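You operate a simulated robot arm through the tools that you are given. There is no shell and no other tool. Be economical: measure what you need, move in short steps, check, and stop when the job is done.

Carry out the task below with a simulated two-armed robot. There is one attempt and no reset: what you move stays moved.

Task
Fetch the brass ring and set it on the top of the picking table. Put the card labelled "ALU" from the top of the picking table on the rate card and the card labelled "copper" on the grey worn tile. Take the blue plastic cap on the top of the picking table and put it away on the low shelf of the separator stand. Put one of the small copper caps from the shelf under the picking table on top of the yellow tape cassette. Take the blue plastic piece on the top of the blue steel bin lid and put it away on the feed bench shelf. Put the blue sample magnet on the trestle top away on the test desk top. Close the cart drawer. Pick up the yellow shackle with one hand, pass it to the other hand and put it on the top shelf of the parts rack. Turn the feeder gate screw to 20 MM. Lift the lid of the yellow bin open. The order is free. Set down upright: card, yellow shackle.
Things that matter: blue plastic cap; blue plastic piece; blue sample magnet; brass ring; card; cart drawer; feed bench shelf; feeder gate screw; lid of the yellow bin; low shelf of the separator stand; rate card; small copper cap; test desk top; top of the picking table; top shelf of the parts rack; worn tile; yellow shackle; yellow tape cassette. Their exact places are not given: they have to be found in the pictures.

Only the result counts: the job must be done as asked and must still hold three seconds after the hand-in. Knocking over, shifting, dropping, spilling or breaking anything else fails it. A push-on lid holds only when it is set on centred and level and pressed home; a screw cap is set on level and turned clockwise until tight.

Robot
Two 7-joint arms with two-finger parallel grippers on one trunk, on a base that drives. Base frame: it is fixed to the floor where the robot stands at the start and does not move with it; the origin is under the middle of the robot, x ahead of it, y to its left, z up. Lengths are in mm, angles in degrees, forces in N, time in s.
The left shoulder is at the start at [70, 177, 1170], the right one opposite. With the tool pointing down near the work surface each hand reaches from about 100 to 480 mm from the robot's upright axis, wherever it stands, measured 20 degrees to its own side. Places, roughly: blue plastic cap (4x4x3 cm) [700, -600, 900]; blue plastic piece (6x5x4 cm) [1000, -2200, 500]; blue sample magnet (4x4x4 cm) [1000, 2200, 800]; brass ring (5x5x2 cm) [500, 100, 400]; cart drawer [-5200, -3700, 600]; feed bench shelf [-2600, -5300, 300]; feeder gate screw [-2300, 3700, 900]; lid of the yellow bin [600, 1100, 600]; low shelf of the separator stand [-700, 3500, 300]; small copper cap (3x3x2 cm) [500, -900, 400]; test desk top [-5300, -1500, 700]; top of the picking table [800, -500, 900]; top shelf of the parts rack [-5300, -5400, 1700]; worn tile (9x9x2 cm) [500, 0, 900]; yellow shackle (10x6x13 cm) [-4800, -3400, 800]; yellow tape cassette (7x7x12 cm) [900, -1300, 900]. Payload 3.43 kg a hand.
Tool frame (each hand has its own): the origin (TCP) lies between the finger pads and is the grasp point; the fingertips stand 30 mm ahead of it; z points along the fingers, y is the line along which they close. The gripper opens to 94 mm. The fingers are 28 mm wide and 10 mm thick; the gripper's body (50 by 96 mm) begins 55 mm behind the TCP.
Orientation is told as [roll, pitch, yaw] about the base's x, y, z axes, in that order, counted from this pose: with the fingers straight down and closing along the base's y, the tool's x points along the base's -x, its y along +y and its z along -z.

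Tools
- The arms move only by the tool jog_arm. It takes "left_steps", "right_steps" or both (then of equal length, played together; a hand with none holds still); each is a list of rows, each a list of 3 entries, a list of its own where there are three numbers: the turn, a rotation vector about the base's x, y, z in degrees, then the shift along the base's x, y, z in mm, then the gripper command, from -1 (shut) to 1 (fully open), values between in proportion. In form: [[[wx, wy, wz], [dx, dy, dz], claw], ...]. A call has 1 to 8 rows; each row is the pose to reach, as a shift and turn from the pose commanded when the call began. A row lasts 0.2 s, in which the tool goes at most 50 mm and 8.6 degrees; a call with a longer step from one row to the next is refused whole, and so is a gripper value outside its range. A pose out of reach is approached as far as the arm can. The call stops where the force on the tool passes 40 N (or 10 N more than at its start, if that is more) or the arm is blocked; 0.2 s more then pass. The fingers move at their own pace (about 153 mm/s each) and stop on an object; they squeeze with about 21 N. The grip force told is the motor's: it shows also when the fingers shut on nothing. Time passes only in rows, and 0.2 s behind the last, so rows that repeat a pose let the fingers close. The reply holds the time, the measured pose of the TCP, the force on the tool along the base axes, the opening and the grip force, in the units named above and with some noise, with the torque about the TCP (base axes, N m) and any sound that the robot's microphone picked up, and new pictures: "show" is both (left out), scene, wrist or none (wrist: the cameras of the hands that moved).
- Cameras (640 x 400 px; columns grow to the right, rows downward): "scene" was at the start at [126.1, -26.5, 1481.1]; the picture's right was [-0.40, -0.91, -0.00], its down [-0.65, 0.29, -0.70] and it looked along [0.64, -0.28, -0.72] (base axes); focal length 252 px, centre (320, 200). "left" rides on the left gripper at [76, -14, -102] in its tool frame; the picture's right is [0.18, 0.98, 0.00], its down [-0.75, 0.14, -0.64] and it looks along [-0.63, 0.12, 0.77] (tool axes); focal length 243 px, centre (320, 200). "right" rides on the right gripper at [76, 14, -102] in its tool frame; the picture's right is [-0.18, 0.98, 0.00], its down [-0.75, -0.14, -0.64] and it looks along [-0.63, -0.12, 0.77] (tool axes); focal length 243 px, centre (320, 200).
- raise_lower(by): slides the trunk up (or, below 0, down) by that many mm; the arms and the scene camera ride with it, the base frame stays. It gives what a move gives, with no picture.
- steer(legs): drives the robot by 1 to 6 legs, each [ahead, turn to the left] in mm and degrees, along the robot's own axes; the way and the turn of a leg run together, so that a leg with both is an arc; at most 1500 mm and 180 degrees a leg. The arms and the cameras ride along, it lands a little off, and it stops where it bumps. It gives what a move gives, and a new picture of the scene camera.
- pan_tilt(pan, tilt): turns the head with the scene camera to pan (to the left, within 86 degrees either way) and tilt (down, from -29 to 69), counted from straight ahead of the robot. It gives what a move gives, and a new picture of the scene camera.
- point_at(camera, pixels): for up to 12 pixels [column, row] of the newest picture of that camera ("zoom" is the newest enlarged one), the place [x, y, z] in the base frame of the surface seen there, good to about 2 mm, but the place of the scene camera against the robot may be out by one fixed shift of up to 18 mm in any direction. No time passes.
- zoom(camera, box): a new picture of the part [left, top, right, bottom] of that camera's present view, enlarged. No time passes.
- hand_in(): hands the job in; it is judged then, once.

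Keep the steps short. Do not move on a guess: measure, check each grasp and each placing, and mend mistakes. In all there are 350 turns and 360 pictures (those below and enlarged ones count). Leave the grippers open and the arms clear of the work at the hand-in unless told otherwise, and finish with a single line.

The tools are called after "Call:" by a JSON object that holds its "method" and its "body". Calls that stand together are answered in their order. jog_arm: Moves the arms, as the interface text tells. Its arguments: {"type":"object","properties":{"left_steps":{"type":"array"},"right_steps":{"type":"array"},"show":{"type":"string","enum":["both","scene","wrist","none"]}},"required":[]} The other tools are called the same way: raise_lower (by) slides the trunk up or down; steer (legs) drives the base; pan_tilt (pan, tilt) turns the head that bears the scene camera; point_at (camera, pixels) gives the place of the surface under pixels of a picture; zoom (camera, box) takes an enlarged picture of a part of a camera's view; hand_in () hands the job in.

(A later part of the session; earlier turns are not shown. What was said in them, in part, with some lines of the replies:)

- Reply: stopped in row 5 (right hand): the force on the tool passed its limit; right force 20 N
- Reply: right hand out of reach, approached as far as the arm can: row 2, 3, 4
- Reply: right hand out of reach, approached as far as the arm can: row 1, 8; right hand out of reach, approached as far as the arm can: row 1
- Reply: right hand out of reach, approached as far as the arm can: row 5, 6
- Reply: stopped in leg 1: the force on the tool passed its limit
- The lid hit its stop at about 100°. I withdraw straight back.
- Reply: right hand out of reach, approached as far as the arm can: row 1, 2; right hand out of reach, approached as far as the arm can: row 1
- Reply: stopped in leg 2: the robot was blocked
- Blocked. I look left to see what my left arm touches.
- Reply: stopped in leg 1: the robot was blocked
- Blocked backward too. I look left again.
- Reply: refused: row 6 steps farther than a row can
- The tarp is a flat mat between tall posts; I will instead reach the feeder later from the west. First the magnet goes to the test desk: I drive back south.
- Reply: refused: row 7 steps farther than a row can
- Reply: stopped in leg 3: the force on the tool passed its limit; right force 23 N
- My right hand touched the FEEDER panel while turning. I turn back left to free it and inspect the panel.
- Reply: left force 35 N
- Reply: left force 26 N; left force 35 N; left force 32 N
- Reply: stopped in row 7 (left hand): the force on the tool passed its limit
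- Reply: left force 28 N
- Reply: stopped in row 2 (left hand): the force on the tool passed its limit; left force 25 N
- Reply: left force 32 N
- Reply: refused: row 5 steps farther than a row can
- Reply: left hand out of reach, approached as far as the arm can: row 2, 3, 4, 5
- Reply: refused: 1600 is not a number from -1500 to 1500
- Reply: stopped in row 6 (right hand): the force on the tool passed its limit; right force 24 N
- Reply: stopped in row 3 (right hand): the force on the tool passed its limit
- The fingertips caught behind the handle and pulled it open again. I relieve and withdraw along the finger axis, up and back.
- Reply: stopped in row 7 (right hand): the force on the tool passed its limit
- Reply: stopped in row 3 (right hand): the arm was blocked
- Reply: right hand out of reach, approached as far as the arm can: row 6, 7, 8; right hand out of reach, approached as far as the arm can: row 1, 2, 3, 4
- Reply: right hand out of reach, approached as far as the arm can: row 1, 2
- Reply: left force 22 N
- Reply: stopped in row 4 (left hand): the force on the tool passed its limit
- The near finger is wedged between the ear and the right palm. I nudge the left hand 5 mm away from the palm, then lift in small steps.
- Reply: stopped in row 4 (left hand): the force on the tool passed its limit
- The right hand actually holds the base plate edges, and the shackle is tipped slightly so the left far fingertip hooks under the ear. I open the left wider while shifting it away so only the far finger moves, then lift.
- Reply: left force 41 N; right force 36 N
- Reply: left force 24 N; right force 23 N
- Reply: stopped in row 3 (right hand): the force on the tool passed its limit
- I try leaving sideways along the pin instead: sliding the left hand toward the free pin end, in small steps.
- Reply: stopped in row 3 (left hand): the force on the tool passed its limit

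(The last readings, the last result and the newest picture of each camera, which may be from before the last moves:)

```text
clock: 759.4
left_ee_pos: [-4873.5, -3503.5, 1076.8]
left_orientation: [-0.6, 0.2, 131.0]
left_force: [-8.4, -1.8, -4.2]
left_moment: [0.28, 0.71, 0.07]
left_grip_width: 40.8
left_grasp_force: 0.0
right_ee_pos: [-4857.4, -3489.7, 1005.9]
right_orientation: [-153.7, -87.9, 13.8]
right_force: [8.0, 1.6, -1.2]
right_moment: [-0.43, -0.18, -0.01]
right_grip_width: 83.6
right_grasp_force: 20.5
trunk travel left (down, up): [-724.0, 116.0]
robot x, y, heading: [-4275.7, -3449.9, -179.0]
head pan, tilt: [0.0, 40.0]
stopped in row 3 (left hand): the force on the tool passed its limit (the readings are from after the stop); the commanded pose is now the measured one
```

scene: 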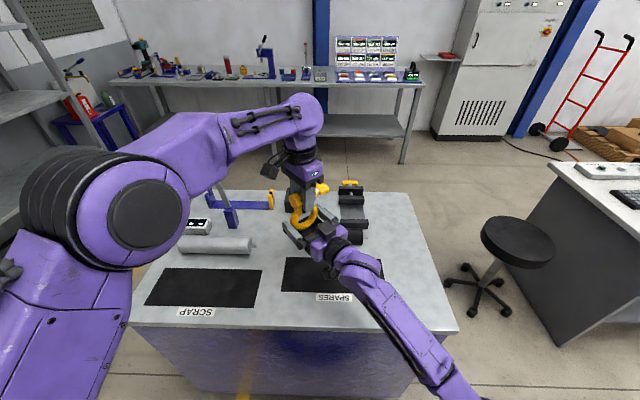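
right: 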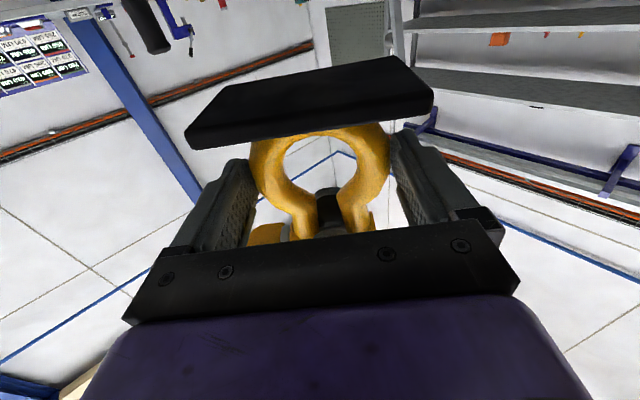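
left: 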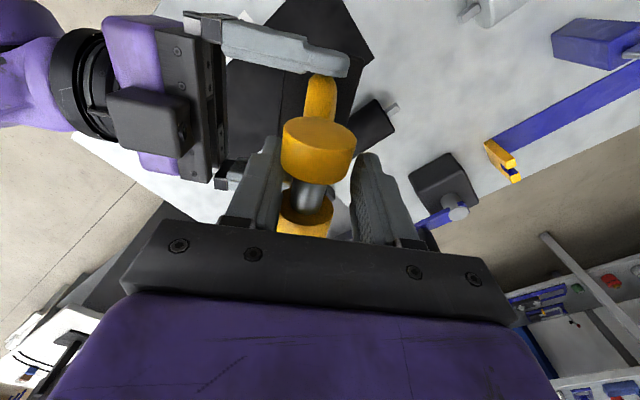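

The two hands are too close in height. I take the shackle back with the left hand, free the right, and will re-grip the ears higher (fingertips only) to leave room.

Call:
{"method": "jog_arm", "body": {"left_steps": [[[0, 0, 0], [0, 0, -3], -1], [[0, 0, 0], [0, 0, -3], -1], [[0, 0, 0], [0, 0, -3], -1], [[0, 0, 0], [0, 0, -3], -1]], "show": "none"}}

Call:
{"method": "jog_arm", "body": {"right_steps": [[[0, 0, 0], [0, 0, 0], 1], [[0, 0, 0], [0, 0, 0], 1], [[0, 0, 0], [15, 13, 0], 1], [[0, 0, 0], [38, 32, 0], 1], [[0, 0, 0], [60, 51, 0], 1], [[0, 0, 0], [83, 70, 0], 1]], "show": "wrist"}}

```text
clock: 760.4
left_ee_pos: [-4873.8, -3502.6, 1073.7]
left_orientation: [-0.8, 0.3, 130.7]
left_force: [8.1, 10.2, 6.1]
left_moment: [1.09, -0.2, 0.13]
left_grip_width: 32.4
left_grasp_force: 20.7
right_ee_pos: [-4858.2, -3490.1, 1005.3]
right_orientation: [-151.0, -88.0, 11.0]
right_force: [-8.1, -10.2, -12.2]
right_moment: [-0.26, -0.53, -0.14]
right_grip_width: 84.1
right_grasp_force: 20.9
trunk travel left (down, up): [-724.0, 116.0]
robot x, y, heading: [-4274.9, -3450.8, -178.8]
head pan, tilt: [0.0, 40.0]
```

```text
clock: 761.8
left_ee_pos: [-4871.7, -3502.8, 1073.7]
left_orientation: [-0.6, 0.2, 130.7]
left_force: [0.4, -0.1, -4.3]
left_moment: [-0.04, -0.03, -0.02]
left_grip_width: 32.0
left_grasp_force: 20.6
right_ee_pos: [-4778.1, -3418.4, 1007.9]
right_orientation: [-148.1, -88.1, 8.5]
right_force: [0.6, -0.4, 0.4]
right_moment: [0.01, 0.01, -0.01]
right_grip_width: 93.8
right_grasp_force: 0.1
right hand out of reach, approached as far as the arm can: row 6
trunk travel left (down, up): [-724.0, 116.0]
robot x, y, heading: [-4277.8, -3446.8, -179.0]
head pan, tilt: [0.0, 40.0]
```

right: 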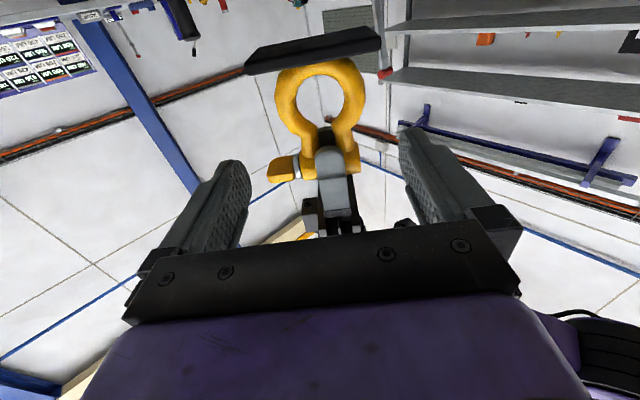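

The right hand is free. I set the shackle down on the clear cart surface near (-4850,-3500).

Call:
{"method": "jog_arm", "body": {"left_steps": [[[0, 0, 0], [10, 2, -30], -1], [[0, 0, 0], [22, 3, -70], -1], [[0, 0, 0], [22, 3, -115], -1], [[0, 0, 0], [22, 3, -145], -1], [[0, 0, 0], [22, 3, -156], -1], [[0, 0, 0], [22, 3, -161], -1], [[0, 0, 0], [22, 3, -165], -1]], "show": "scene"}}

```text
clock: 763.4
left_ee_pos: [-4850.6, -3500.2, 912.3]
left_orientation: [-0.3, 0.0, 130.9]
left_force: [-0.8, -0.6, 23.9]
left_moment: [-0.65, -1.6, -0.03]
left_grip_width: 32.1
left_grasp_force: 20.5
right_ee_pos: [-4776.0, -3419.9, 1010.5]
right_orientation: [-146.8, -88.0, 7.2]
right_force: [0.4, 0.4, 0.4]
right_moment: [-0.02, 0.01, 0.05]
right_grip_width: 94.2
right_grasp_force: 0.1
trunk travel left (down, up): [-724.0, 116.0]
robot x, y, heading: [-4274.5, -3448.0, -178.8]
head pan, tilt: [0.0, 40.0]
```

scene: 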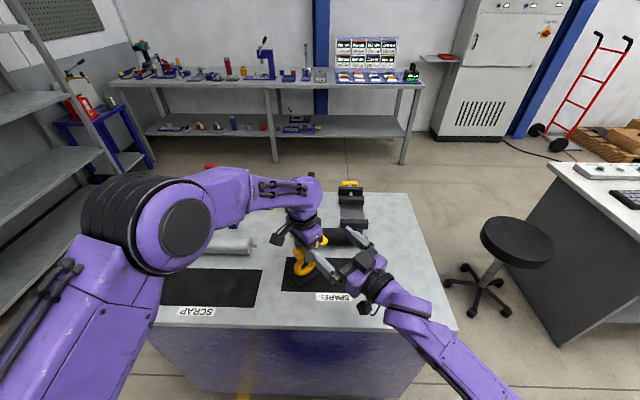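

It stands. I release, rise 20 mm, and re-grip the ears by the fingertips.

Call:
{"method": "jog_arm", "body": {"left_steps": [[[0, 0, 0], [0, 0, 3], 0], [[0, 0, 0], [0, 0, 3], 0], [[0, 0, 0], [0, 0, 23], 0], [[0, 0, 0], [0, 0, 23], -1], [[0, 0, 0], [0, 0, 23], -1], [[0, 0, 0], [0, 0, 23], -1], [[0, 0, 0], [0, 0, 23], -1]], "show": "wrist"}}

```text
clock: 765.0
left_ee_pos: [-4851.6, -3500.0, 930.8]
left_orientation: [-0.6, 0.4, 130.7]
left_force: [-0.1, -0.7, -6.8]
left_moment: [0.0, 0.0, -0.01]
left_grip_width: 32.0
left_grasp_force: 21.3
right_ee_pos: [-4778.7, -3420.3, 1007.6]
right_orientation: [-146.5, -88.2, 6.9]
right_force: [0.1, -0.1, -0.7]
right_moment: [0.06, 0.01, 0.02]
right_grip_width: 93.9
right_grasp_force: 0.1
trunk travel left (down, up): [-724.0, 116.0]
robot x, y, heading: [-4276.3, -3445.0, -178.5]
head pan, tilt: [0.0, 40.0]
```

left: 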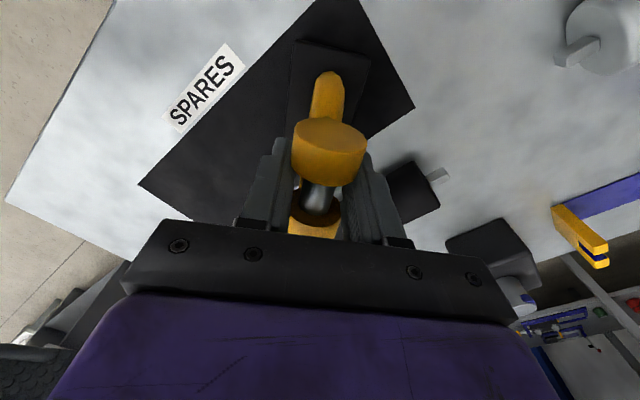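

The shackle came up with the open fingers, so something of it was still held by the left hand. I lower it again, open fully and look before rising.

Call:
{"method": "jog_arm", "body": {"left_steps": [[[0, 0, 0], [0, 0, -12], -1], [[0, 0, 0], [0, 0, -20], -1], [[0, 0, 0], [0, 0, -22], -1], [[0, 0, 0], [0, 0, -20], 1], [[0, 0, 0], [0, 0, -20], 1], [[0, 0, 0], [0, 0, -20], 1], [[0, 0, 0], [0, 0, -16], 1]], "show": "wrist"}}

```text
clock: 766.5
left_ee_pos: [-4848.1, -3497.7, 912.1]
left_orientation: [-0.9, 0.6, 130.6]
left_force: [0.4, 0.0, -5.2]
left_moment: [-0.14, 0.11, -0.01]
left_grip_width: 94.0
left_grasp_force: 0.0
right_ee_pos: [-4778.1, -3418.6, 1007.4]
right_orientation: [-147.0, -88.1, 7.6]
right_force: [-0.5, 0.2, 0.0]
right_moment: [0.02, 0.0, 0.01]
right_grip_width: 94.1
right_grasp_force: 0.1
trunk travel left (down, up): [-724.0, 116.0]
robot x, y, heading: [-4277.9, -3450.8, -179.0]
head pan, tilt: [0.0, 40.0]
```

left: 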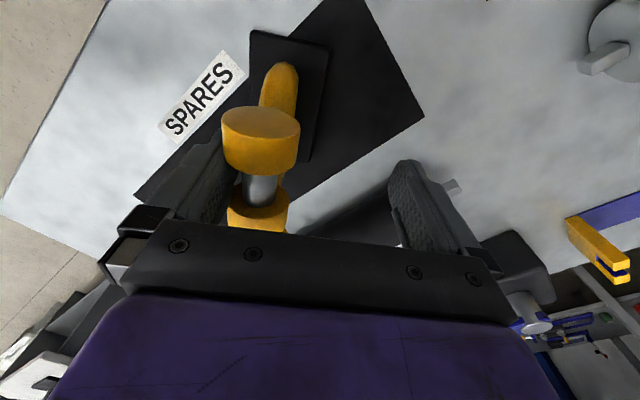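

The shackle follows the near finger. I look closely.

Call:
{"method": "zoom", "body": {"camera": "left", "box": [140, 30, 340, 260]}}

Call:
{"method": "zoom", "body": {"camera": "scene", "box": [260, 190, 370, 300]}}

```text
1.74 times, centred on (240, 145) of left
```

zoom: 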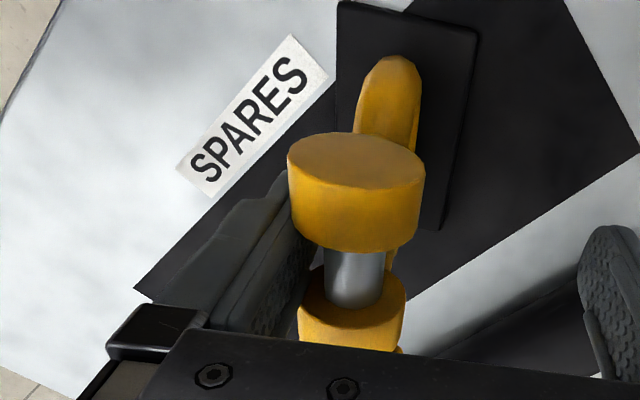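

```text
3.64 times, centred on (315, 245) of scene
```

zoom: 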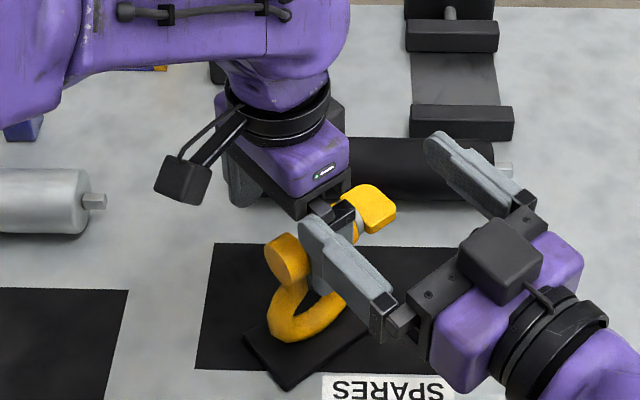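

I press the hand down a little (plate on the cart) to break the near finger's hold, then check.

Call:
{"method": "jog_arm", "body": {"left_steps": [[[0, 0, 0], [0, 0, -5], 1], [[0, 0, 0], [0, 0, -10], 1], [[0, 0, 0], [0, 0, -16], 1], [[0, 0, 0], [0, 0, -16], 1]], "show": "none"}}

```text
clock: 767.2
left_ee_pos: [-4847.7, -3498.9, 911.9]
left_orientation: [-0.4, -0.2, 130.5]
left_force: [11.8, 0.9, 25.8]
left_moment: [0.6, -2.91, -0.98]
left_grip_width: 94.0
left_grasp_force: 0.2
right_ee_pos: [-4772.8, -3420.3, 1009.8]
right_orientation: [-143.7, -87.9, 4.3]
right_force: [0.4, -0.1, -0.3]
right_moment: [0.01, -0.04, -0.03]
right_grip_width: 94.1
right_grasp_force: 0.2
trunk travel left (down, up): [-724.0, 116.0]
robot x, y, heading: [-4277.5, -3449.2, -178.7]
head pan, tilt: [0.0, 40.0]
stopped in row 3 (left hand): the force on the tool passed its limit (the readings are from after the stop); the commanded pose is now the measured one
```

The shackle acts as if fixed to the finger. I close fully again on the ears, with the plate on the cart, then open wide and rise slightly.

Call:
{"method": "jog_arm", "body": {"left_steps": [[[0, 0, 0], [0, 0, 2], -1], [[0, 0, 0], [0, 0, 2], -1], [[0, 0, 0], [0, 0, 2], -1], [[0, 0, 0], [0, 0, 2], -1], [[0, 0, 0], [0, 0, 2], 0.5], [[0, 0, 0], [0, 0, 2], 0.5], [[0, 0, 0], [0, 0, 2], 0.5], [[0, 0, 0], [0, 0, 12], 0.5]], "show": "wrist"}}

```text
clock: 769.0
left_ee_pos: [-4849.1, -3494.8, 916.0]
left_orientation: [-0.9, 0.4, 130.5]
left_force: [0.2, 0.2, -5.9]
left_moment: [-0.11, 0.04, 0.01]
left_grip_width: 70.6
left_grasp_force: 0.1
right_ee_pos: [-4777.1, -3417.4, 1005.7]
right_orientation: [-148.5, -88.1, 9.0]
right_force: [-0.7, 0.5, -0.7]
right_moment: [-0.02, 0.01, 0.01]
right_grip_width: 94.2
right_grasp_force: 0.1
trunk travel left (down, up): [-724.0, 116.0]
robot x, y, heading: [-4274.7, -3447.3, -178.8]
head pan, tilt: [0.0, 40.0]
```

left: 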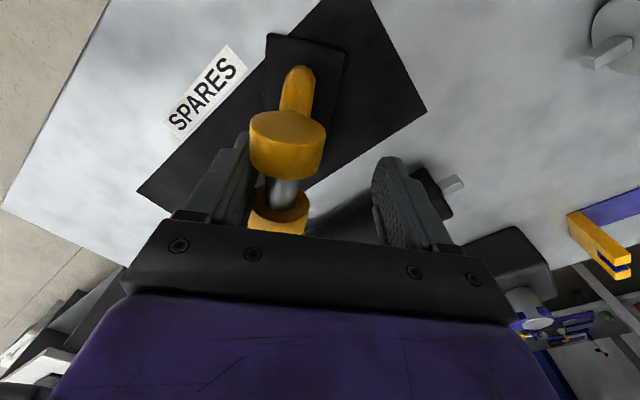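

I take it up again to the passing pose; with the right hand clamping the ring I can pull the left finger straight off.

Call:
{"method": "jog_arm", "body": {"left_steps": [[[0, 0, 0], [0, 0, 0], -1], [[0, 0, 0], [0, 0, 0], -1], [[0, 0, 0], [0, 0, 0], -1], [[0, 0, 0], [-3, -1, 35], -1], [[0, 0, 0], [-8, -2, 75], -1], [[0, 0, 0], [-14, -4, 115], -1], [[0, 0, 0], [-21, -6, 145], -1], [[0, 0, 0], [-23, -7, 159], -1]], "show": "none"}}

Call:
{"method": "jog_arm", "body": {"right_steps": [[[0, 0, 0], [-20, -17, 0], 1], [[0, 0, 0], [-43, -36, 0], 1], [[0, 0, 0], [-66, -55, 0], 1], [[0, 0, 0], [-84, -69, 0], 1]], "show": "wrist"}}

```text
clock: 770.8
left_ee_pos: [-4875.1, -3505.5, 1078.1]
left_orientation: [-0.7, -0.1, 130.8]
left_force: [-0.4, -0.1, -5.8]
left_moment: [-0.03, -0.02, 0.0]
left_grip_width: 32.0
left_grasp_force: 21.3
right_ee_pos: [-4778.0, -3419.6, 1006.9]
right_orientation: [-146.4, -88.3, 6.9]
right_force: [0.1, -0.3, -0.9]
right_moment: [0.02, -0.01, 0.01]
right_grip_width: 94.0
right_grasp_force: 0.1
trunk travel left (down, up): [-724.0, 116.0]
robot x, y, heading: [-4273.7, -3450.2, -178.8]
head pan, tilt: [0.0, 40.0]
```

```text
clock: 771.8
left_ee_pos: [-4875.6, -3504.6, 1077.6]
left_orientation: [-0.6, 0.0, 130.7]
left_force: [-0.2, -0.3, -6.0]
left_moment: [-0.06, -0.05, -0.05]
left_grip_width: 31.9
left_grasp_force: 21.4
right_ee_pos: [-4864.0, -3489.8, 1006.6]
right_orientation: [-145.8, -88.2, 6.3]
right_force: [-0.7, 0.4, -0.1]
right_moment: [0.01, 0.01, 0.03]
right_grip_width: 94.1
right_grasp_force: 0.1
trunk travel left (down, up): [-724.0, 116.0]
robot x, y, heading: [-4277.9, -3447.4, -178.9]
head pan, tilt: [0.0, 40.0]
```

right: 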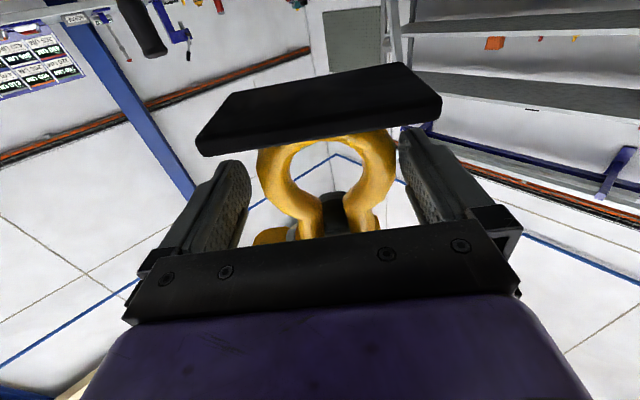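

Aligned. I close the right hand on the ring.

Call:
{"method": "jog_arm", "body": {"right_steps": [[[0, 0, 0], [0, 0, 0], -1], [[0, 0, 0], [0, 0, 0], -1], [[0, 0, 0], [0, 0, 0], -1], [[0, 0, 0], [0, 0, 0], -1]], "show": "none"}}

Call:
{"method": "jog_arm", "body": {"left_steps": [[[0, 0, 0], [0, 0, 0], 0.2], [[0, 0, 0], [4, 3.3, 0], 0.3], [[0, 0, 0], [8, 6.5, 0], 0.4], [[0, 0, 0], [12, 10, 0], 0.4], [[0, 0, 0], [16, 13, 0], 0.4], [[0, 0, 0], [20, 16.5, 0], 0.4]], "show": "wrist"}}

```text
clock: 772.8
left_ee_pos: [-4876.6, -3504.9, 1080.1]
left_orientation: [-0.5, -0.3, 130.9]
left_force: [-21.1, 16.6, -3.8]
left_moment: [1.4, 1.23, -0.01]
left_grip_width: 31.8
left_grasp_force: 20.6
right_ee_pos: [-4861.1, -3491.5, 1007.3]
right_orientation: [-149.0, -88.2, 9.8]
right_force: [21.4, -15.4, 0.1]
right_moment: [-0.32, 0.24, 0.55]
right_grip_width: 83.5
right_grasp_force: 21.0
trunk travel left (down, up): [-724.0, 116.0]
robot x, y, heading: [-4281.3, -3447.9, -179.0]
head pan, tilt: [0.0, 40.0]
```

```text
clock: 773.3
left_ee_pos: [-4877.3, -3508.3, 1080.6]
left_orientation: [0.0, -0.2, 131.2]
left_force: [-16.1, -7.0, -6.9]
left_moment: [-0.73, 1.89, 0.15]
left_grip_width: 50.8
left_grasp_force: 0.0
right_ee_pos: [-4860.1, -3491.1, 1008.1]
right_orientation: [-150.3, -88.3, 11.1]
right_force: [17.6, 7.2, 1.8]
right_moment: [0.1, -0.65, -0.02]
right_grip_width: 83.7
right_grasp_force: 20.9
trunk travel left (down, up): [-724.0, 116.0]
robot x, y, heading: [-4275.4, -3448.6, -178.8]
head pan, tilt: [0.0, 40.0]
stopped in row 2 (left hand): the force on the tool passed its limit (the readings are from after the stop); the commanded pose is now the measured one
```

left: 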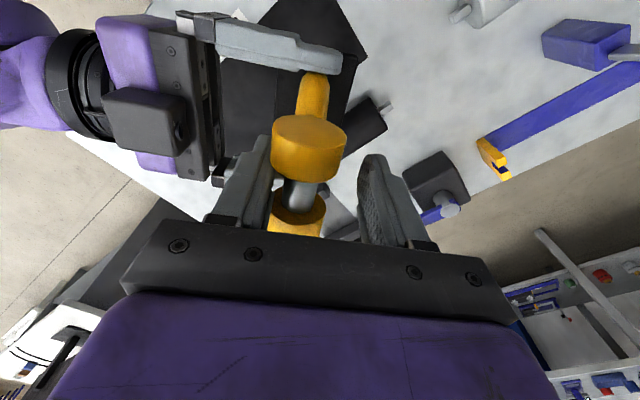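

The near finger seems lodged in the ear. I try prying it loose by twisting the left hand while the right clamps the ring.

Call:
{"method": "jog_arm", "body": {"left_steps": [[[0, 0, 8], [0, 0, 0], 0.1], [[0, 0, 16], [0, 0, 0], 0.1], [[0, 0, 24], [0, 0, 0], 0.1], [[0, 0, 30], [0, 0, 0], 0.1]], "show": "wrist"}}

```text
clock: 774.3
left_ee_pos: [-4876.2, -3505.6, 1079.3]
left_orientation: [-0.3, -0.1, 161.2]
left_force: [11.9, 4.0, 1.0]
left_moment: [0.11, -0.38, -0.38]
left_grip_width: 55.8
left_grasp_force: 3.4
right_ee_pos: [-4861.6, -3489.8, 1007.9]
right_orientation: [-146.0, -88.2, 6.7]
right_force: [-11.7, -3.9, -0.8]
right_moment: [0.24, -0.55, 0.23]
right_grip_width: 83.7
right_grasp_force: 21.1
trunk travel left (down, up): [-724.0, 116.0]
robot x, y, heading: [-4278.8, -3449.2, -178.9]
head pan, tilt: [0.0, 40.0]
```

left: 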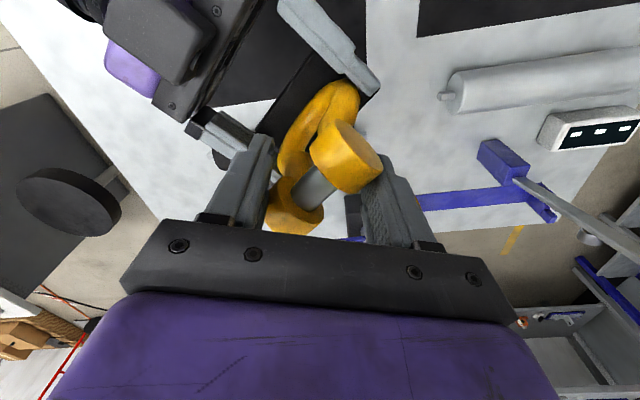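

The twist worked: the ears moved relative to the fingers. I open wider and lift a little.

Call:
{"method": "jog_arm", "body": {"left_steps": [[[0, 0, 0], [0, 0, 0], 0.6], [[0, 0, 0], [0, 0, 0], 0.6], [[0, 0, 0], [0, 0, 5], 0.6], [[0, 0, 0], [0, 0, 10], 0.6]], "show": "none"}}

```text
clock: 775.3
left_ee_pos: [-4876.6, -3505.5, 1089.4]
left_orientation: [-0.3, -0.3, 161.0]
left_force: [0.2, -0.1, -0.1]
left_moment: [0.01, 0.02, 0.01]
left_grip_width: 75.0
left_grasp_force: 0.0
right_ee_pos: [-4860.7, -3490.0, 1008.0]
right_orientation: [-147.6, -88.2, 8.2]
right_force: [-1.1, -0.9, 0.4]
right_moment: [0.02, -0.08, -0.02]
right_grip_width: 83.7
right_grasp_force: 21.1
trunk travel left (down, up): [-724.0, 116.0]
robot x, y, heading: [-4276.7, -3447.2, -179.0]
head pan, tilt: [0.0, 40.0]
```

The left hand is free. I lift it clear and check that the right holds the shackle.

Call:
{"method": "jog_arm", "body": {"left_steps": [[[0, 0, 0], [0, 0, 40], 0.6], [[0, 0, 0], [0, 0, 80], 0.6], [[0, 0, 0], [10, -20, 110], 0.6], [[0, 0, 0], [30, -50, 120], 0.6], [[0, 0, 0], [55, -85, 120], 1], [[0, 0, 0], [80, -120, 120], 1]], "show": "both"}}

```text
clock: 776.7
left_ee_pos: [-4795.4, -3628.1, 1211.3]
left_orientation: [-0.3, -0.4, 161.0]
left_force: [0.7, -0.7, 0.7]
left_moment: [0.03, 0.04, -0.04]
left_grip_width: 94.1
left_grasp_force: 0.0
right_ee_pos: [-4860.3, -3492.2, 1007.6]
right_orientation: [-144.4, -88.1, 5.2]
right_force: [0.0, -0.5, 0.2]
right_moment: [0.03, -0.1, -0.03]
right_grip_width: 83.8
right_grasp_force: 21.1
trunk travel left (down, up): [-724.0, 116.0]
robot x, y, heading: [-4276.6, -3446.4, -178.9]
head pan, tilt: [0.0, 40.0]
```

scene: 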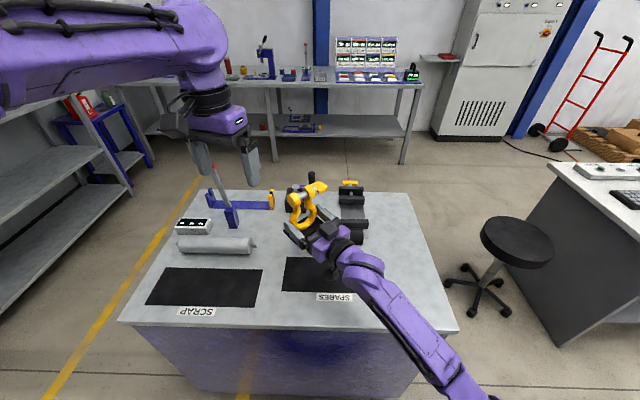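
left: 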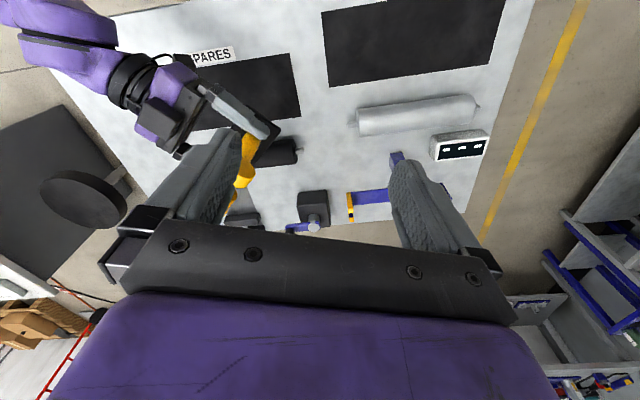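

The pass is done; the right hand holds the shackle upright. I lift it, back off, and turn toward the rack.

Call:
{"method": "jog_arm", "body": {"right_steps": [[[0, 0, 0], [0, 0, 20], -1], [[0, 0, 0], [0, 0, 40], -1], [[0, 0, 0], [5, 5, 60], -1]], "show": "none"}}

Call:
{"method": "steer", "body": {"legs": [[-150, 0], [0, 89], [600, 0]]}}

Call:
{"method": "pan_tilt", "body": {"pan": -25, "tilt": 0}}

```text
clock: 777.5
left_ee_pos: [-4797.1, -3625.0, 1211.8]
left_orientation: [-0.2, -0.3, 161.0]
left_force: [-0.5, 0.4, 0.6]
left_moment: [0.03, 0.0, 0.03]
left_grip_width: 94.0
left_grasp_force: 0.0
right_ee_pos: [-4856.3, -3485.7, 1067.7]
right_orientation: [-148.7, -88.2, 9.5]
right_force: [0.0, 0.2, -6.3]
right_moment: [0.05, -0.12, 0.01]
right_grip_width: 83.9
right_grasp_force: 21.4
trunk travel left (down, up): [-724.0, 116.0]
robot x, y, heading: [-4277.2, -3450.4, -178.9]
head pan, tilt: [0.0, 40.0]
```

```text
clock: 785.6
left_ee_pos: [-3966.5, -4565.1, 1210.4]
left_orientation: [-0.3, -0.2, -110.4]
left_force: [0.2, 0.7, 0.2]
left_moment: [-0.03, 0.01, -0.01]
left_grip_width: 93.7
left_grasp_force: 0.1
right_ee_pos: [-4108.7, -4621.2, 1068.4]
right_orientation: [-147.4, -88.0, 96.8]
right_force: [0.0, -0.1, -6.8]
right_moment: [0.09, 0.09, 0.02]
right_grip_width: 83.7
right_grasp_force: 21.2
trunk travel left (down, up): [-724.0, 116.0]
robot x, y, heading: [-4133.8, -4037.8, -90.4]
head pan, tilt: [0.0, 40.0]
```

scene: 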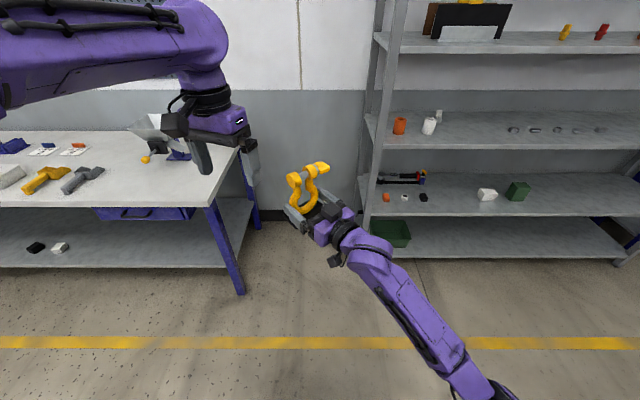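

```text
clock: 786.7
left_ee_pos: [-3967.8, -4564.7, 1210.5]
left_orientation: [-0.2, -0.2, -110.3]
left_force: [-0.2, 0.2, 0.4]
left_moment: [0.0, 0.01, -0.01]
left_grip_width: 93.9
left_grasp_force: 0.0
right_ee_pos: [-4108.2, -4621.6, 1067.8]
right_orientation: [-147.3, -88.2, 96.6]
right_force: [-1.1, -0.2, -5.5]
right_moment: [0.11, 0.01, -0.02]
right_grip_width: 84.0
right_grasp_force: 20.7
trunk travel left (down, up): [-724.0, 116.0]
robot x, y, heading: [-4132.7, -4041.7, -90.4]
head pan, tilt: [-25.0, 0.0]
```

scene: 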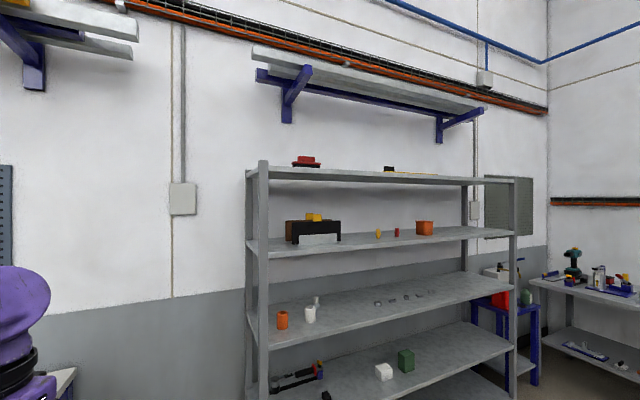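

I measure the rack's top shelf edge and its items.

Call:
{"method": "point_at", "body": {"camera": "scene", "pixels": [[270, 178], [360, 181], [440, 184], [505, 187], [307, 163], [393, 170], [360, 176], [350, 172], [285, 90], [264, 200], [440, 180]]}}

```text
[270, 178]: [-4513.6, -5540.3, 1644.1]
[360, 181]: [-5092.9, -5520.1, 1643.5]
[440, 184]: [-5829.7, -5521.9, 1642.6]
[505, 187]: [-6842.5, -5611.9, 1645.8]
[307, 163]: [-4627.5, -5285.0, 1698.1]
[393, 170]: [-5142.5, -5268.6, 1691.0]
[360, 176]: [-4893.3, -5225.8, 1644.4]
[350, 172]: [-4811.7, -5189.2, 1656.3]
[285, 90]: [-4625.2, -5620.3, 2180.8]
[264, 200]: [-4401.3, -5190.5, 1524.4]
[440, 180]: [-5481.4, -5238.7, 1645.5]
```

I check how the shackle sits in the right hand.

Call:
{"method": "pan_tilt", "body": {"pan": 0, "tilt": 30}}

Call:
{"method": "zoom", "body": {"camera": "scene", "box": [250, 130, 410, 290]}}

Call:
{"method": "point_at", "body": {"camera": "scene", "pixels": [[322, 222], [335, 205], [322, 195], [300, 205], [310, 235]]}}

```text
clock: 787.6
left_ee_pos: [-3967.3, -4565.2, 1210.6]
left_orientation: [-0.2, -0.2, -110.4]
left_force: [-0.8, -0.5, 0.5]
left_moment: [0.0, -0.02, 0.0]
left_grip_width: 94.1
left_grasp_force: 0.0
right_ee_pos: [-4109.8, -4621.4, 1067.2]
right_orientation: [-147.4, -88.2, 96.8]
right_force: [1.5, 0.3, -6.0]
right_moment: [0.1, 0.04, 0.0]
right_grip_width: 83.9
right_grasp_force: 21.3
trunk travel left (down, up): [-724.0, 116.0]
robot x, y, heading: [-4134.0, -4043.5, -90.3]
head pan, tilt: [0.0, 30.0]
```

scene: 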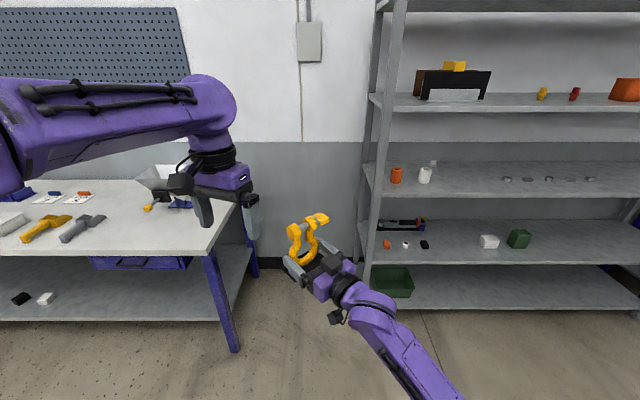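

```text
2.50 times, centred on (330, 210) of scene
```

zoom: 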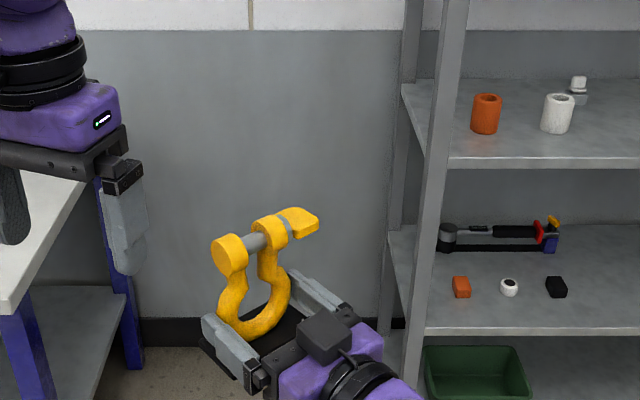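

```text
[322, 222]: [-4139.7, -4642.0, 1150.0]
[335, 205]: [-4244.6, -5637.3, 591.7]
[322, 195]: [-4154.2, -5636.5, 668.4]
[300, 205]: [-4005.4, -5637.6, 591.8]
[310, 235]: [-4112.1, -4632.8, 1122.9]
```

There is a unit above and one below the right hand. I move to stand before the rack at x ≈ -4780.

Call:
{"method": "steer", "body": {"legs": [[350, 0], [0, -90], [650, 0], [0, 90]]}}

Call:
{"method": "raise_lower", "body": {"by": 112}}

```text
clock: 800.8
left_ee_pos: [-4632.4, -4906.6, 1209.1]
left_orientation: [-0.2, -0.1, -111.8]
left_force: [-0.8, -0.3, -0.3]
left_moment: [0.01, 0.01, 0.0]
left_grip_width: 93.9
left_grasp_force: 0.0
right_ee_pos: [-4775.5, -4959.3, 1067.6]
right_orientation: [-147.2, -88.2, 95.1]
right_force: [-0.4, 0.1, -6.1]
right_moment: [0.13, 0.05, -0.02]
right_grip_width: 83.7
right_grasp_force: 20.5
trunk travel left (down, up): [-724.0, 116.0]
robot x, y, heading: [-4783.9, -4380.1, -91.7]
head pan, tilt: [0.0, 30.0]
```

scene: 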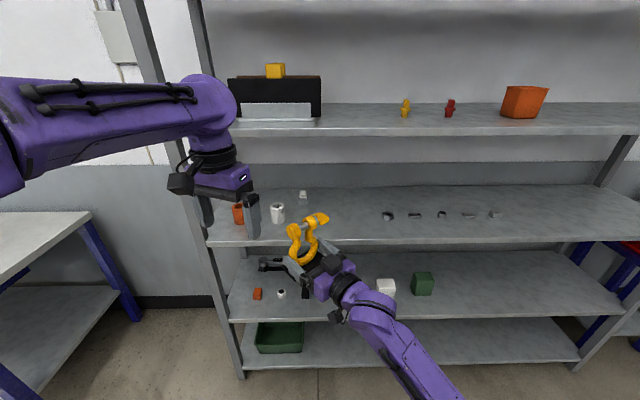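

```text
clock: 802.2
left_ee_pos: [-4632.9, -4907.1, 1322.4]
left_orientation: [-0.2, -0.3, -111.7]
left_force: [0.3, 0.1, -0.1]
left_moment: [-0.04, -0.02, -0.01]
left_grip_width: 94.1
left_grasp_force: 0.1
right_ee_pos: [-4776.4, -4959.1, 1179.3]
right_orientation: [-147.1, -88.1, 94.9]
right_force: [-0.2, 0.1, -5.4]
right_moment: [0.08, 0.05, 0.0]
right_grip_width: 84.2
right_grasp_force: 21.2
trunk travel left (down, up): [-836.0, 4.0]
robot x, y, heading: [-4783.9, -4374.9, -91.8]
head pan, tilt: [0.0, 30.0]
```

I pull the left hand back and raise the right hand, turning it to point straight at the rack.

Call:
{"method": "jog_arm", "body": {"right_steps": [[[0, 0, -5], [-10, 0, 45], -1], [[0, 0, -10], [-20, 0, 90], -1], [[0, 0, -15], [-30, 0, 135], -1], [[0, 0, -20], [-40, 0, 180], -1], [[0, 0, -25], [-50, 0, 225], -1], [[0, 0, -30], [-60, 0, 270], -1], [[0, 0, -35], [-70, 0, 315], -1], [[0, 0, -38], [-80, 0, 360], -1]], "left_steps": [[[0, 0, 0], [10, 30, 0], 1], [[0, 0, 0], [20, 60, 0], 1], [[0, 0, 0], [30, 90, 0], 1], [[0, 0, 0], [40, 120, 0], 1], [[0, 0, 0], [50, 150, 0], 1], [[0, 0, 0], [60, 180, 0], 1], [[0, 0, 0], [70, 200, 0], 1], [[0, 0, 0], [80, 210, 0], 1]], "show": "scene"}}

```text
clock: 804.0
left_ee_pos: [-4552.2, -4693.8, 1323.2]
left_orientation: [-0.3, -0.4, -111.8]
left_force: [0.9, 0.7, -0.7]
left_moment: [0.0, 0.01, -0.01]
left_grip_width: 94.0
left_grasp_force: 0.0
right_ee_pos: [-4855.0, -4955.8, 1540.4]
right_orientation: [-146.7, -88.1, 56.6]
right_force: [0.0, 0.3, -4.8]
right_moment: [0.15, -0.02, 0.0]
right_grip_width: 83.6
right_grasp_force: 21.1
trunk travel left (down, up): [-836.0, 4.0]
robot x, y, heading: [-4781.4, -4377.6, -91.7]
head pan, tilt: [0.0, 30.0]
```

scene: 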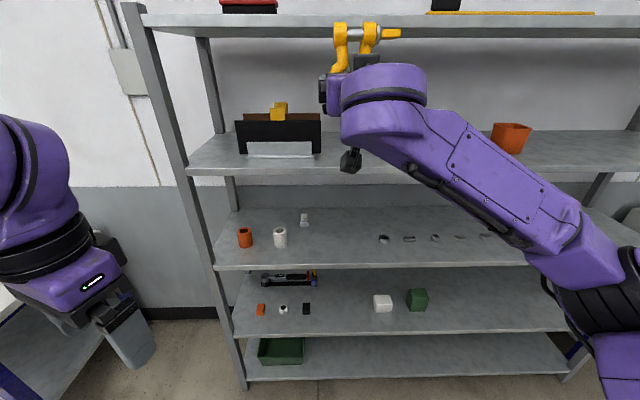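

Call:
{"method": "jog_arm", "body": {"right_steps": [[[0, 0, 0], [-4, 0, 45], -1], [[0, 0, 0], [-8, 0, 90], -1], [[0, 0, 0], [-12, 0, 135], -1], [[0, 0, 0], [-16, 0, 180], -1], [[0, 0, 0], [-20, 0, 215], -1]], "show": "none"}}

Call:
{"method": "pan_tilt", "body": {"pan": -8, "tilt": -12}}

```text
clock: 805.2
left_ee_pos: [-4551.1, -4695.4, 1322.5]
left_orientation: [-0.3, -0.4, -111.7]
left_force: [0.4, 0.5, 0.7]
left_moment: [0.01, -0.01, 0.0]
left_grip_width: 93.9
left_grasp_force: 0.1
right_ee_pos: [-4871.0, -4957.0, 1755.9]
right_orientation: [-143.8, -87.8, 53.9]
right_force: [1.1, 1.0, -5.5]
right_moment: [0.1, -0.06, 0.01]
right_grip_width: 83.9
right_grasp_force: 21.1
trunk travel left (down, up): [-836.0, 4.0]
robot x, y, heading: [-4782.6, -4379.1, -91.8]
head pan, tilt: [0.0, 30.0]
```

```text
clock: 806.3
left_ee_pos: [-4553.6, -4696.4, 1322.0]
left_orientation: [-0.2, -0.2, -111.8]
left_force: [0.7, 0.7, 0.1]
left_moment: [0.0, 0.0, 0.02]
left_grip_width: 93.8
left_grasp_force: 0.1
right_ee_pos: [-4875.8, -4958.6, 1754.5]
right_orientation: [-146.8, -88.2, 56.8]
right_force: [-0.5, -0.7, -6.2]
right_moment: [0.13, 0.0, -0.01]
right_grip_width: 83.8
right_grasp_force: 21.1
trunk travel left (down, up): [-836.0, 4.0]
robot x, y, heading: [-4784.5, -4381.2, -91.8]
head pan, tilt: [-8.0, -12.0]
```

scene: 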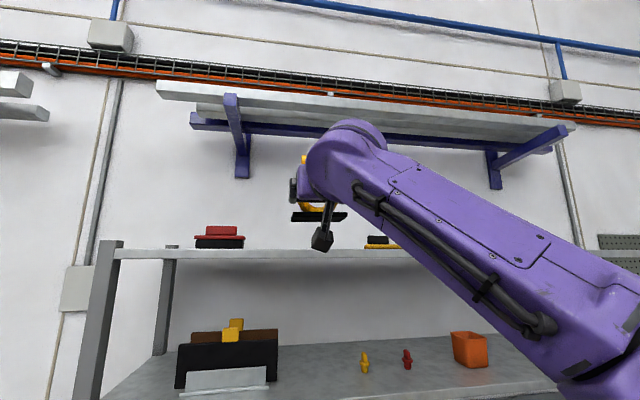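

I measure the shelf edge, plate bottom and the lower unit.

Call:
{"method": "point_at", "body": {"camera": "scene", "pixels": [[260, 249], [260, 256], [220, 249], [310, 219], [335, 217], [322, 247], [322, 235], [222, 246], [380, 246], [205, 247]]}}

Call:
{"method": "zoom", "body": {"camera": "scene", "box": [180, 140, 420, 290]}}

```text
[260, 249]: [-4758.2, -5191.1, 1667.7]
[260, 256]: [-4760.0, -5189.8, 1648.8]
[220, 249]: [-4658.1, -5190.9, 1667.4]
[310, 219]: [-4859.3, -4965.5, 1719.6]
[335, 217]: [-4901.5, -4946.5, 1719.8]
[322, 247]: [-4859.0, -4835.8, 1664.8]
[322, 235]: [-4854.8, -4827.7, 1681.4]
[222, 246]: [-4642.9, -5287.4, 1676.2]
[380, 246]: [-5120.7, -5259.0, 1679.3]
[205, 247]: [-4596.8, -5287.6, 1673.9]
```

```text
2.67 times, centred on (300, 215) of scene
```

zoom: 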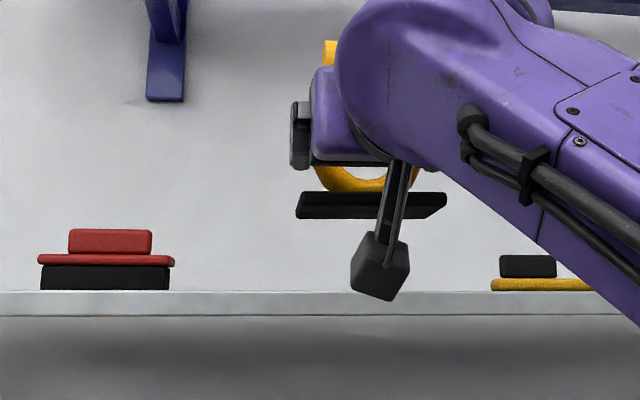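

Shelf top needs a drop of about 46 mm. I drive ahead 285 mm with the shackle above the shelf.

Call:
{"method": "steer", "body": {"legs": [[285, 0]]}}

Call:
{"method": "point_at", "body": {"camera": "scene", "pixels": [[320, 200], [300, 225], [330, 230], [260, 245], [322, 250]]}}

```text
clock: 808.3
left_ee_pos: [-4563.1, -4982.3, 1323.2]
left_orientation: [-0.2, -0.3, -111.9]
left_force: [1.3, -0.7, -0.2]
left_moment: [0.0, 0.01, 0.01]
left_grip_width: 94.1
left_grasp_force: 0.0
right_ee_pos: [-4885.4, -5242.5, 1755.9]
right_orientation: [-149.3, -88.1, 58.9]
right_force: [0.2, 1.1, -5.5]
right_moment: [0.14, -0.05, -0.02]
right_grip_width: 83.7
right_grasp_force: 21.2
trunk travel left (down, up): [-836.0, 4.0]
robot x, y, heading: [-4796.9, -4667.0, -91.7]
head pan, tilt: [-8.0, -12.0]
```

scene: 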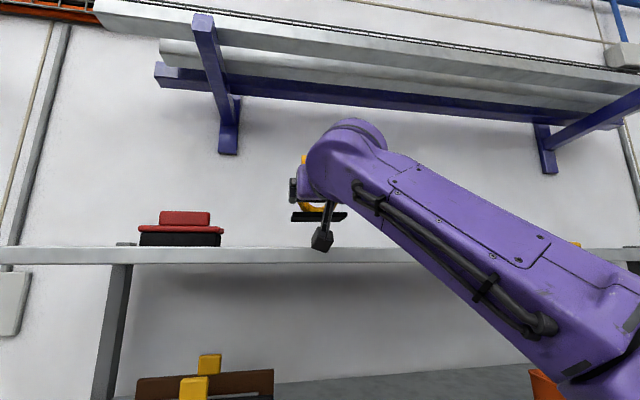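

```text
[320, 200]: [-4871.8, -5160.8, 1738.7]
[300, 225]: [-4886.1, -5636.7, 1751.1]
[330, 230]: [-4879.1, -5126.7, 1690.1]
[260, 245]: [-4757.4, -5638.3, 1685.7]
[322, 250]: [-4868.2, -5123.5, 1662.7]
```

Clear. I lower gently onto the shelf.

Call:
{"method": "jog_arm", "body": {"right_steps": [[[0, 0, 0], [0, 0, -18], -1], [[0, 0, 0], [0, 0, -32], -1], [[0, 0, 0], [0, 0, -40], -1], [[0, 0, 0], [0, 0, -44], -1], [[0, 0, 0], [0, 0, -47], -1]], "show": "none"}}

```text
clock: 809.5
left_ee_pos: [-4561.8, -4983.6, 1323.4]
left_orientation: [-0.2, -0.3, -111.9]
left_force: [-0.1, 1.2, 0.8]
left_moment: [-0.02, 0.02, -0.01]
left_grip_width: 94.2
left_grasp_force: 0.0
right_ee_pos: [-4884.7, -5244.0, 1708.4]
right_orientation: [-149.4, -88.0, 59.3]
right_force: [-0.2, 0.2, -5.1]
right_moment: [0.11, -0.06, 0.0]
right_grip_width: 83.8
right_grasp_force: 21.3
trunk travel left (down, up): [-836.0, 4.0]
robot x, y, heading: [-4793.8, -4663.9, -91.5]
head pan, tilt: [-8.0, -12.0]
```

No contact yet. I go on in 3 mm steps.

Call:
{"method": "jog_arm", "body": {"right_steps": [[[0, 0, 0], [0, 0, -3], -1], [[0, 0, 0], [0, 0, -6], -1], [[0, 0, 0], [0, 0, -9], -1]], "show": "scene"}}

Call:
{"method": "zoom", "body": {"camera": "scene", "box": [260, 170, 400, 280]}}

```text
clock: 810.3
left_ee_pos: [-4562.0, -4982.3, 1323.8]
left_orientation: [-0.2, -0.2, -111.9]
left_force: [0.9, -0.6, -0.2]
left_moment: [-0.02, -0.01, 0.01]
left_grip_width: 94.0
left_grasp_force: 0.1
right_ee_pos: [-4885.4, -5243.0, 1701.9]
right_orientation: [-155.9, -87.8, 65.7]
right_force: [-0.7, -3.9, 17.2]
right_moment: [-0.38, -0.62, 0.02]
right_grip_width: 83.8
right_grasp_force: 21.0
trunk travel left (down, up): [-836.0, 4.0]
robot x, y, heading: [-4791.4, -4668.9, -91.7]
head pan, tilt: [-8.0, -12.0]
```

scene: 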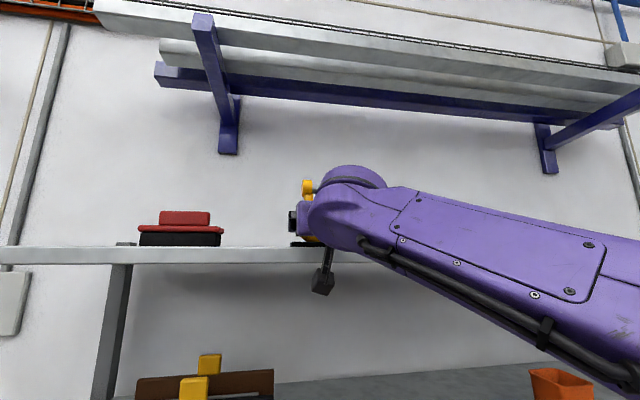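

```text
3.64 times, centred on (330, 225) of scene
```

zoom: 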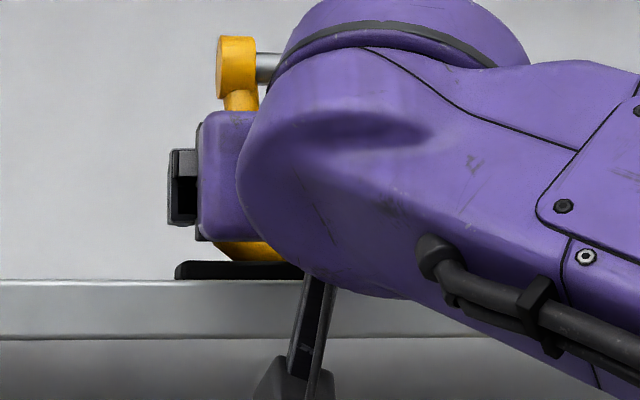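

The plate rests on the shelf. I open the right hand and test with a tiny move whether it's free.

Call:
{"method": "jog_arm", "body": {"right_steps": [[[0, 0, 0], [0, 0, 2], 1], [[0, 0, 0], [0, 0, 2], 1], [[0, 0, 0], [0, 0, 2], 1], [[0, 0, 0], [0, 0, 5], 1], [[0, 0, 0], [0, 0, 5], 1]], "show": "wrist"}}

```text
clock: 811.5
left_ee_pos: [-4562.8, -4984.0, 1323.0]
left_orientation: [-0.2, -0.4, -111.8]
left_force: [-0.2, -0.2, -0.1]
left_moment: [-0.01, 0.0, 0.03]
left_grip_width: 93.8
left_grasp_force: 0.0
right_ee_pos: [-4885.0, -5245.4, 1704.0]
right_orientation: [-148.0, -88.1, 57.9]
right_force: [-0.4, 0.3, 0.4]
right_moment: [0.03, -0.01, 0.03]
right_grip_width: 93.9
right_grasp_force: 0.1
trunk travel left (down, up): [-836.0, 4.0]
robot x, y, heading: [-4792.9, -4665.5, -91.8]
head pan, tilt: [-8.0, -12.0]
```

right: 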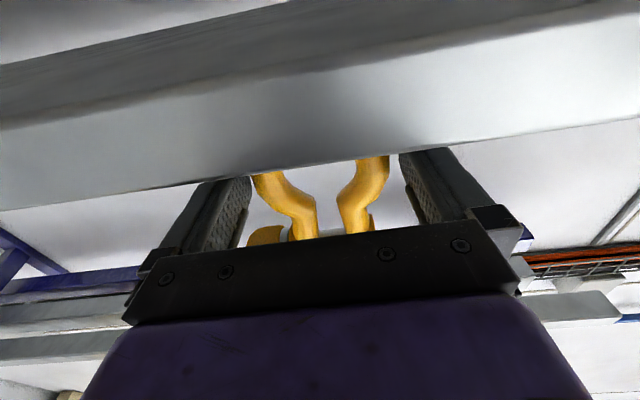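

Free on both sides. I back the robot straight out 120 mm and look.

Call:
{"method": "steer", "body": {"legs": [[-120, 0]]}}

Call:
{"method": "zoom", "body": {"camera": "right", "box": [180, 0, 460, 260]}}

```text
clock: 812.7
left_ee_pos: [-4557.8, -4868.1, 1322.0]
left_orientation: [-0.3, -0.1, -112.0]
left_force: [0.2, 0.2, 0.3]
left_moment: [0.0, 0.01, 0.01]
left_grip_width: 94.3
left_grasp_force: 0.0
right_ee_pos: [-4882.5, -5129.7, 1701.9]
right_orientation: [-145.0, -88.1, 54.8]
right_force: [-0.2, -0.6, -0.6]
right_moment: [-0.05, -0.01, -0.01]
right_grip_width: 94.1
right_grasp_force: 0.0
trunk travel left (down, up): [-836.0, 4.0]
robot x, y, heading: [-4785.4, -4544.8, -92.0]
head pan, tilt: [-8.0, -12.0]
```

scene: 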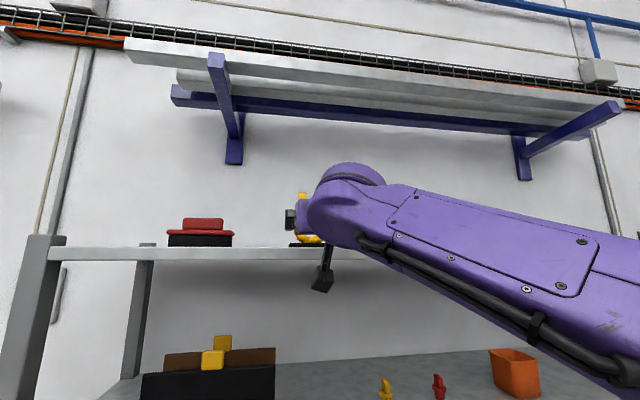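

```text
1.54 times, centred on (320, 130) of right
```

zoom: 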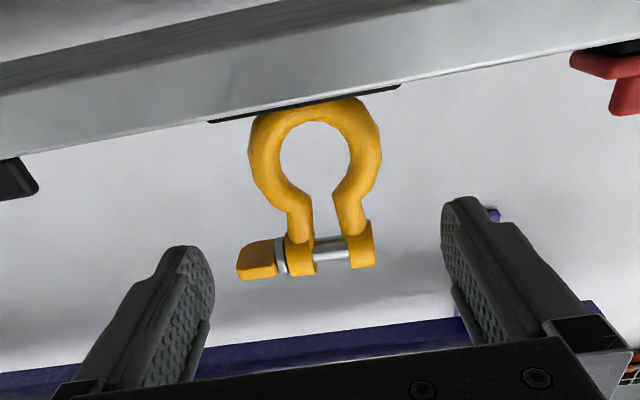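

The shackle stands upright on the top shelf. I back off 130 mm more and bring the right arm down clear.

Call:
{"method": "steer", "body": {"legs": [[-130, 0]]}}

Call:
{"method": "jog_arm", "body": {"right_steps": [[[0, 0, 0], [0, 0, -45], 1], [[0, 0, 0], [0, 0, -90], 1], [[0, 0, 0], [0, 5, -135], 1], [[0, 0, 0], [0, 10, -180], 1], [[0, 0, 0], [0, 15, -225], 1], [[0, 0, 0], [0, 20, -270], 1], [[0, 0, 0], [0, 25, -315], 1], [[0, 0, 0], [0, 30, -360], 1]], "show": "scene"}}

Call:
{"method": "zoom", "body": {"camera": "scene", "box": [140, 160, 420, 290]}}

```text
clock: 814.0
left_ee_pos: [-4554.3, -4736.9, 1320.9]
left_orientation: [-0.3, -0.1, -111.9]
left_force: [0.2, 0.0, -1.0]
left_moment: [0.0, -0.03, 0.0]
left_grip_width: 94.2
left_grasp_force: 0.1
right_ee_pos: [-4878.5, -4999.2, 1702.1]
right_orientation: [-144.0, -88.3, 53.7]
right_force: [-0.4, -0.7, 0.0]
right_moment: [-0.01, -0.01, 0.02]
right_grip_width: 93.9
right_grasp_force: 0.0
trunk travel left (down, up): [-836.0, 4.0]
robot x, y, heading: [-4784.4, -4415.5, -91.9]
head pan, tilt: [-8.0, -12.0]
```

scene: 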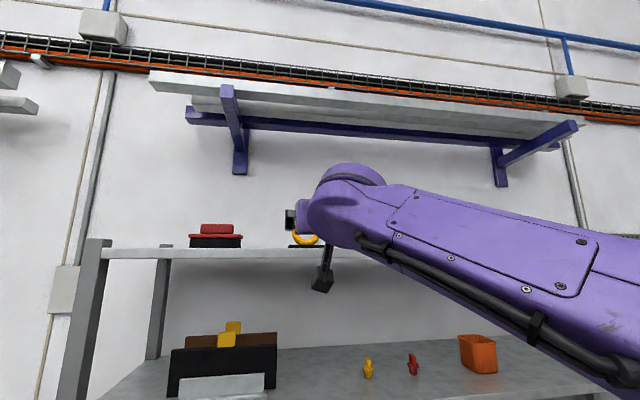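

```text
clock: 815.8
left_ee_pos: [-4553.9, -4736.4, 1321.2]
left_orientation: [-0.2, -0.2, -112.0]
left_force: [0.8, -1.1, 0.5]
left_moment: [0.02, 0.02, 0.0]
left_grip_width: 94.0
left_grasp_force: 0.1
right_ee_pos: [-4877.1, -4967.4, 1342.2]
right_orientation: [-148.1, -88.2, 58.2]
right_force: [-0.2, 0.4, 0.3]
right_moment: [0.0, -0.01, -0.05]
right_grip_width: 94.0
right_grasp_force: 0.1
trunk travel left (down, up): [-836.0, 4.0]
robot x, y, heading: [-4788.1, -4415.4, -91.8]
head pan, tilt: [-8.0, -12.0]
```

scene: 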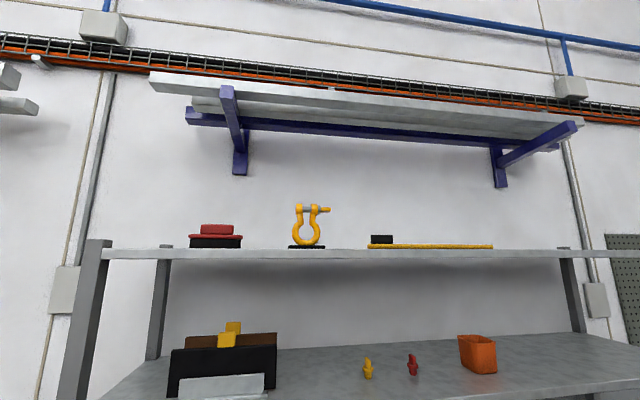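

```text
2.29 times, centred on (280, 225) of scene
```

zoom: 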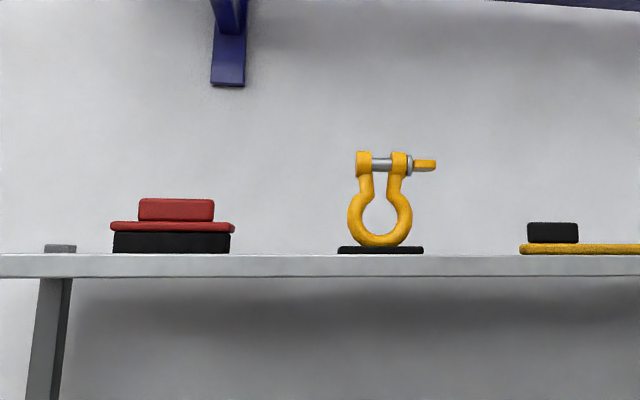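

The shackle stands upright on the top shelf, both grippers are open and the arms are clear. Every part of the job has been done, so I hand in.

Call:
{"method": "hand_in", "body": {}}

```text
The job is handed in.
```

All ten parts of the job are done and it is handed in; on the way my right hand pressed the FEEDER panel, whose rate knob still points to 60%, and it brushed the picking table's edge twice, with nothing seen to move.
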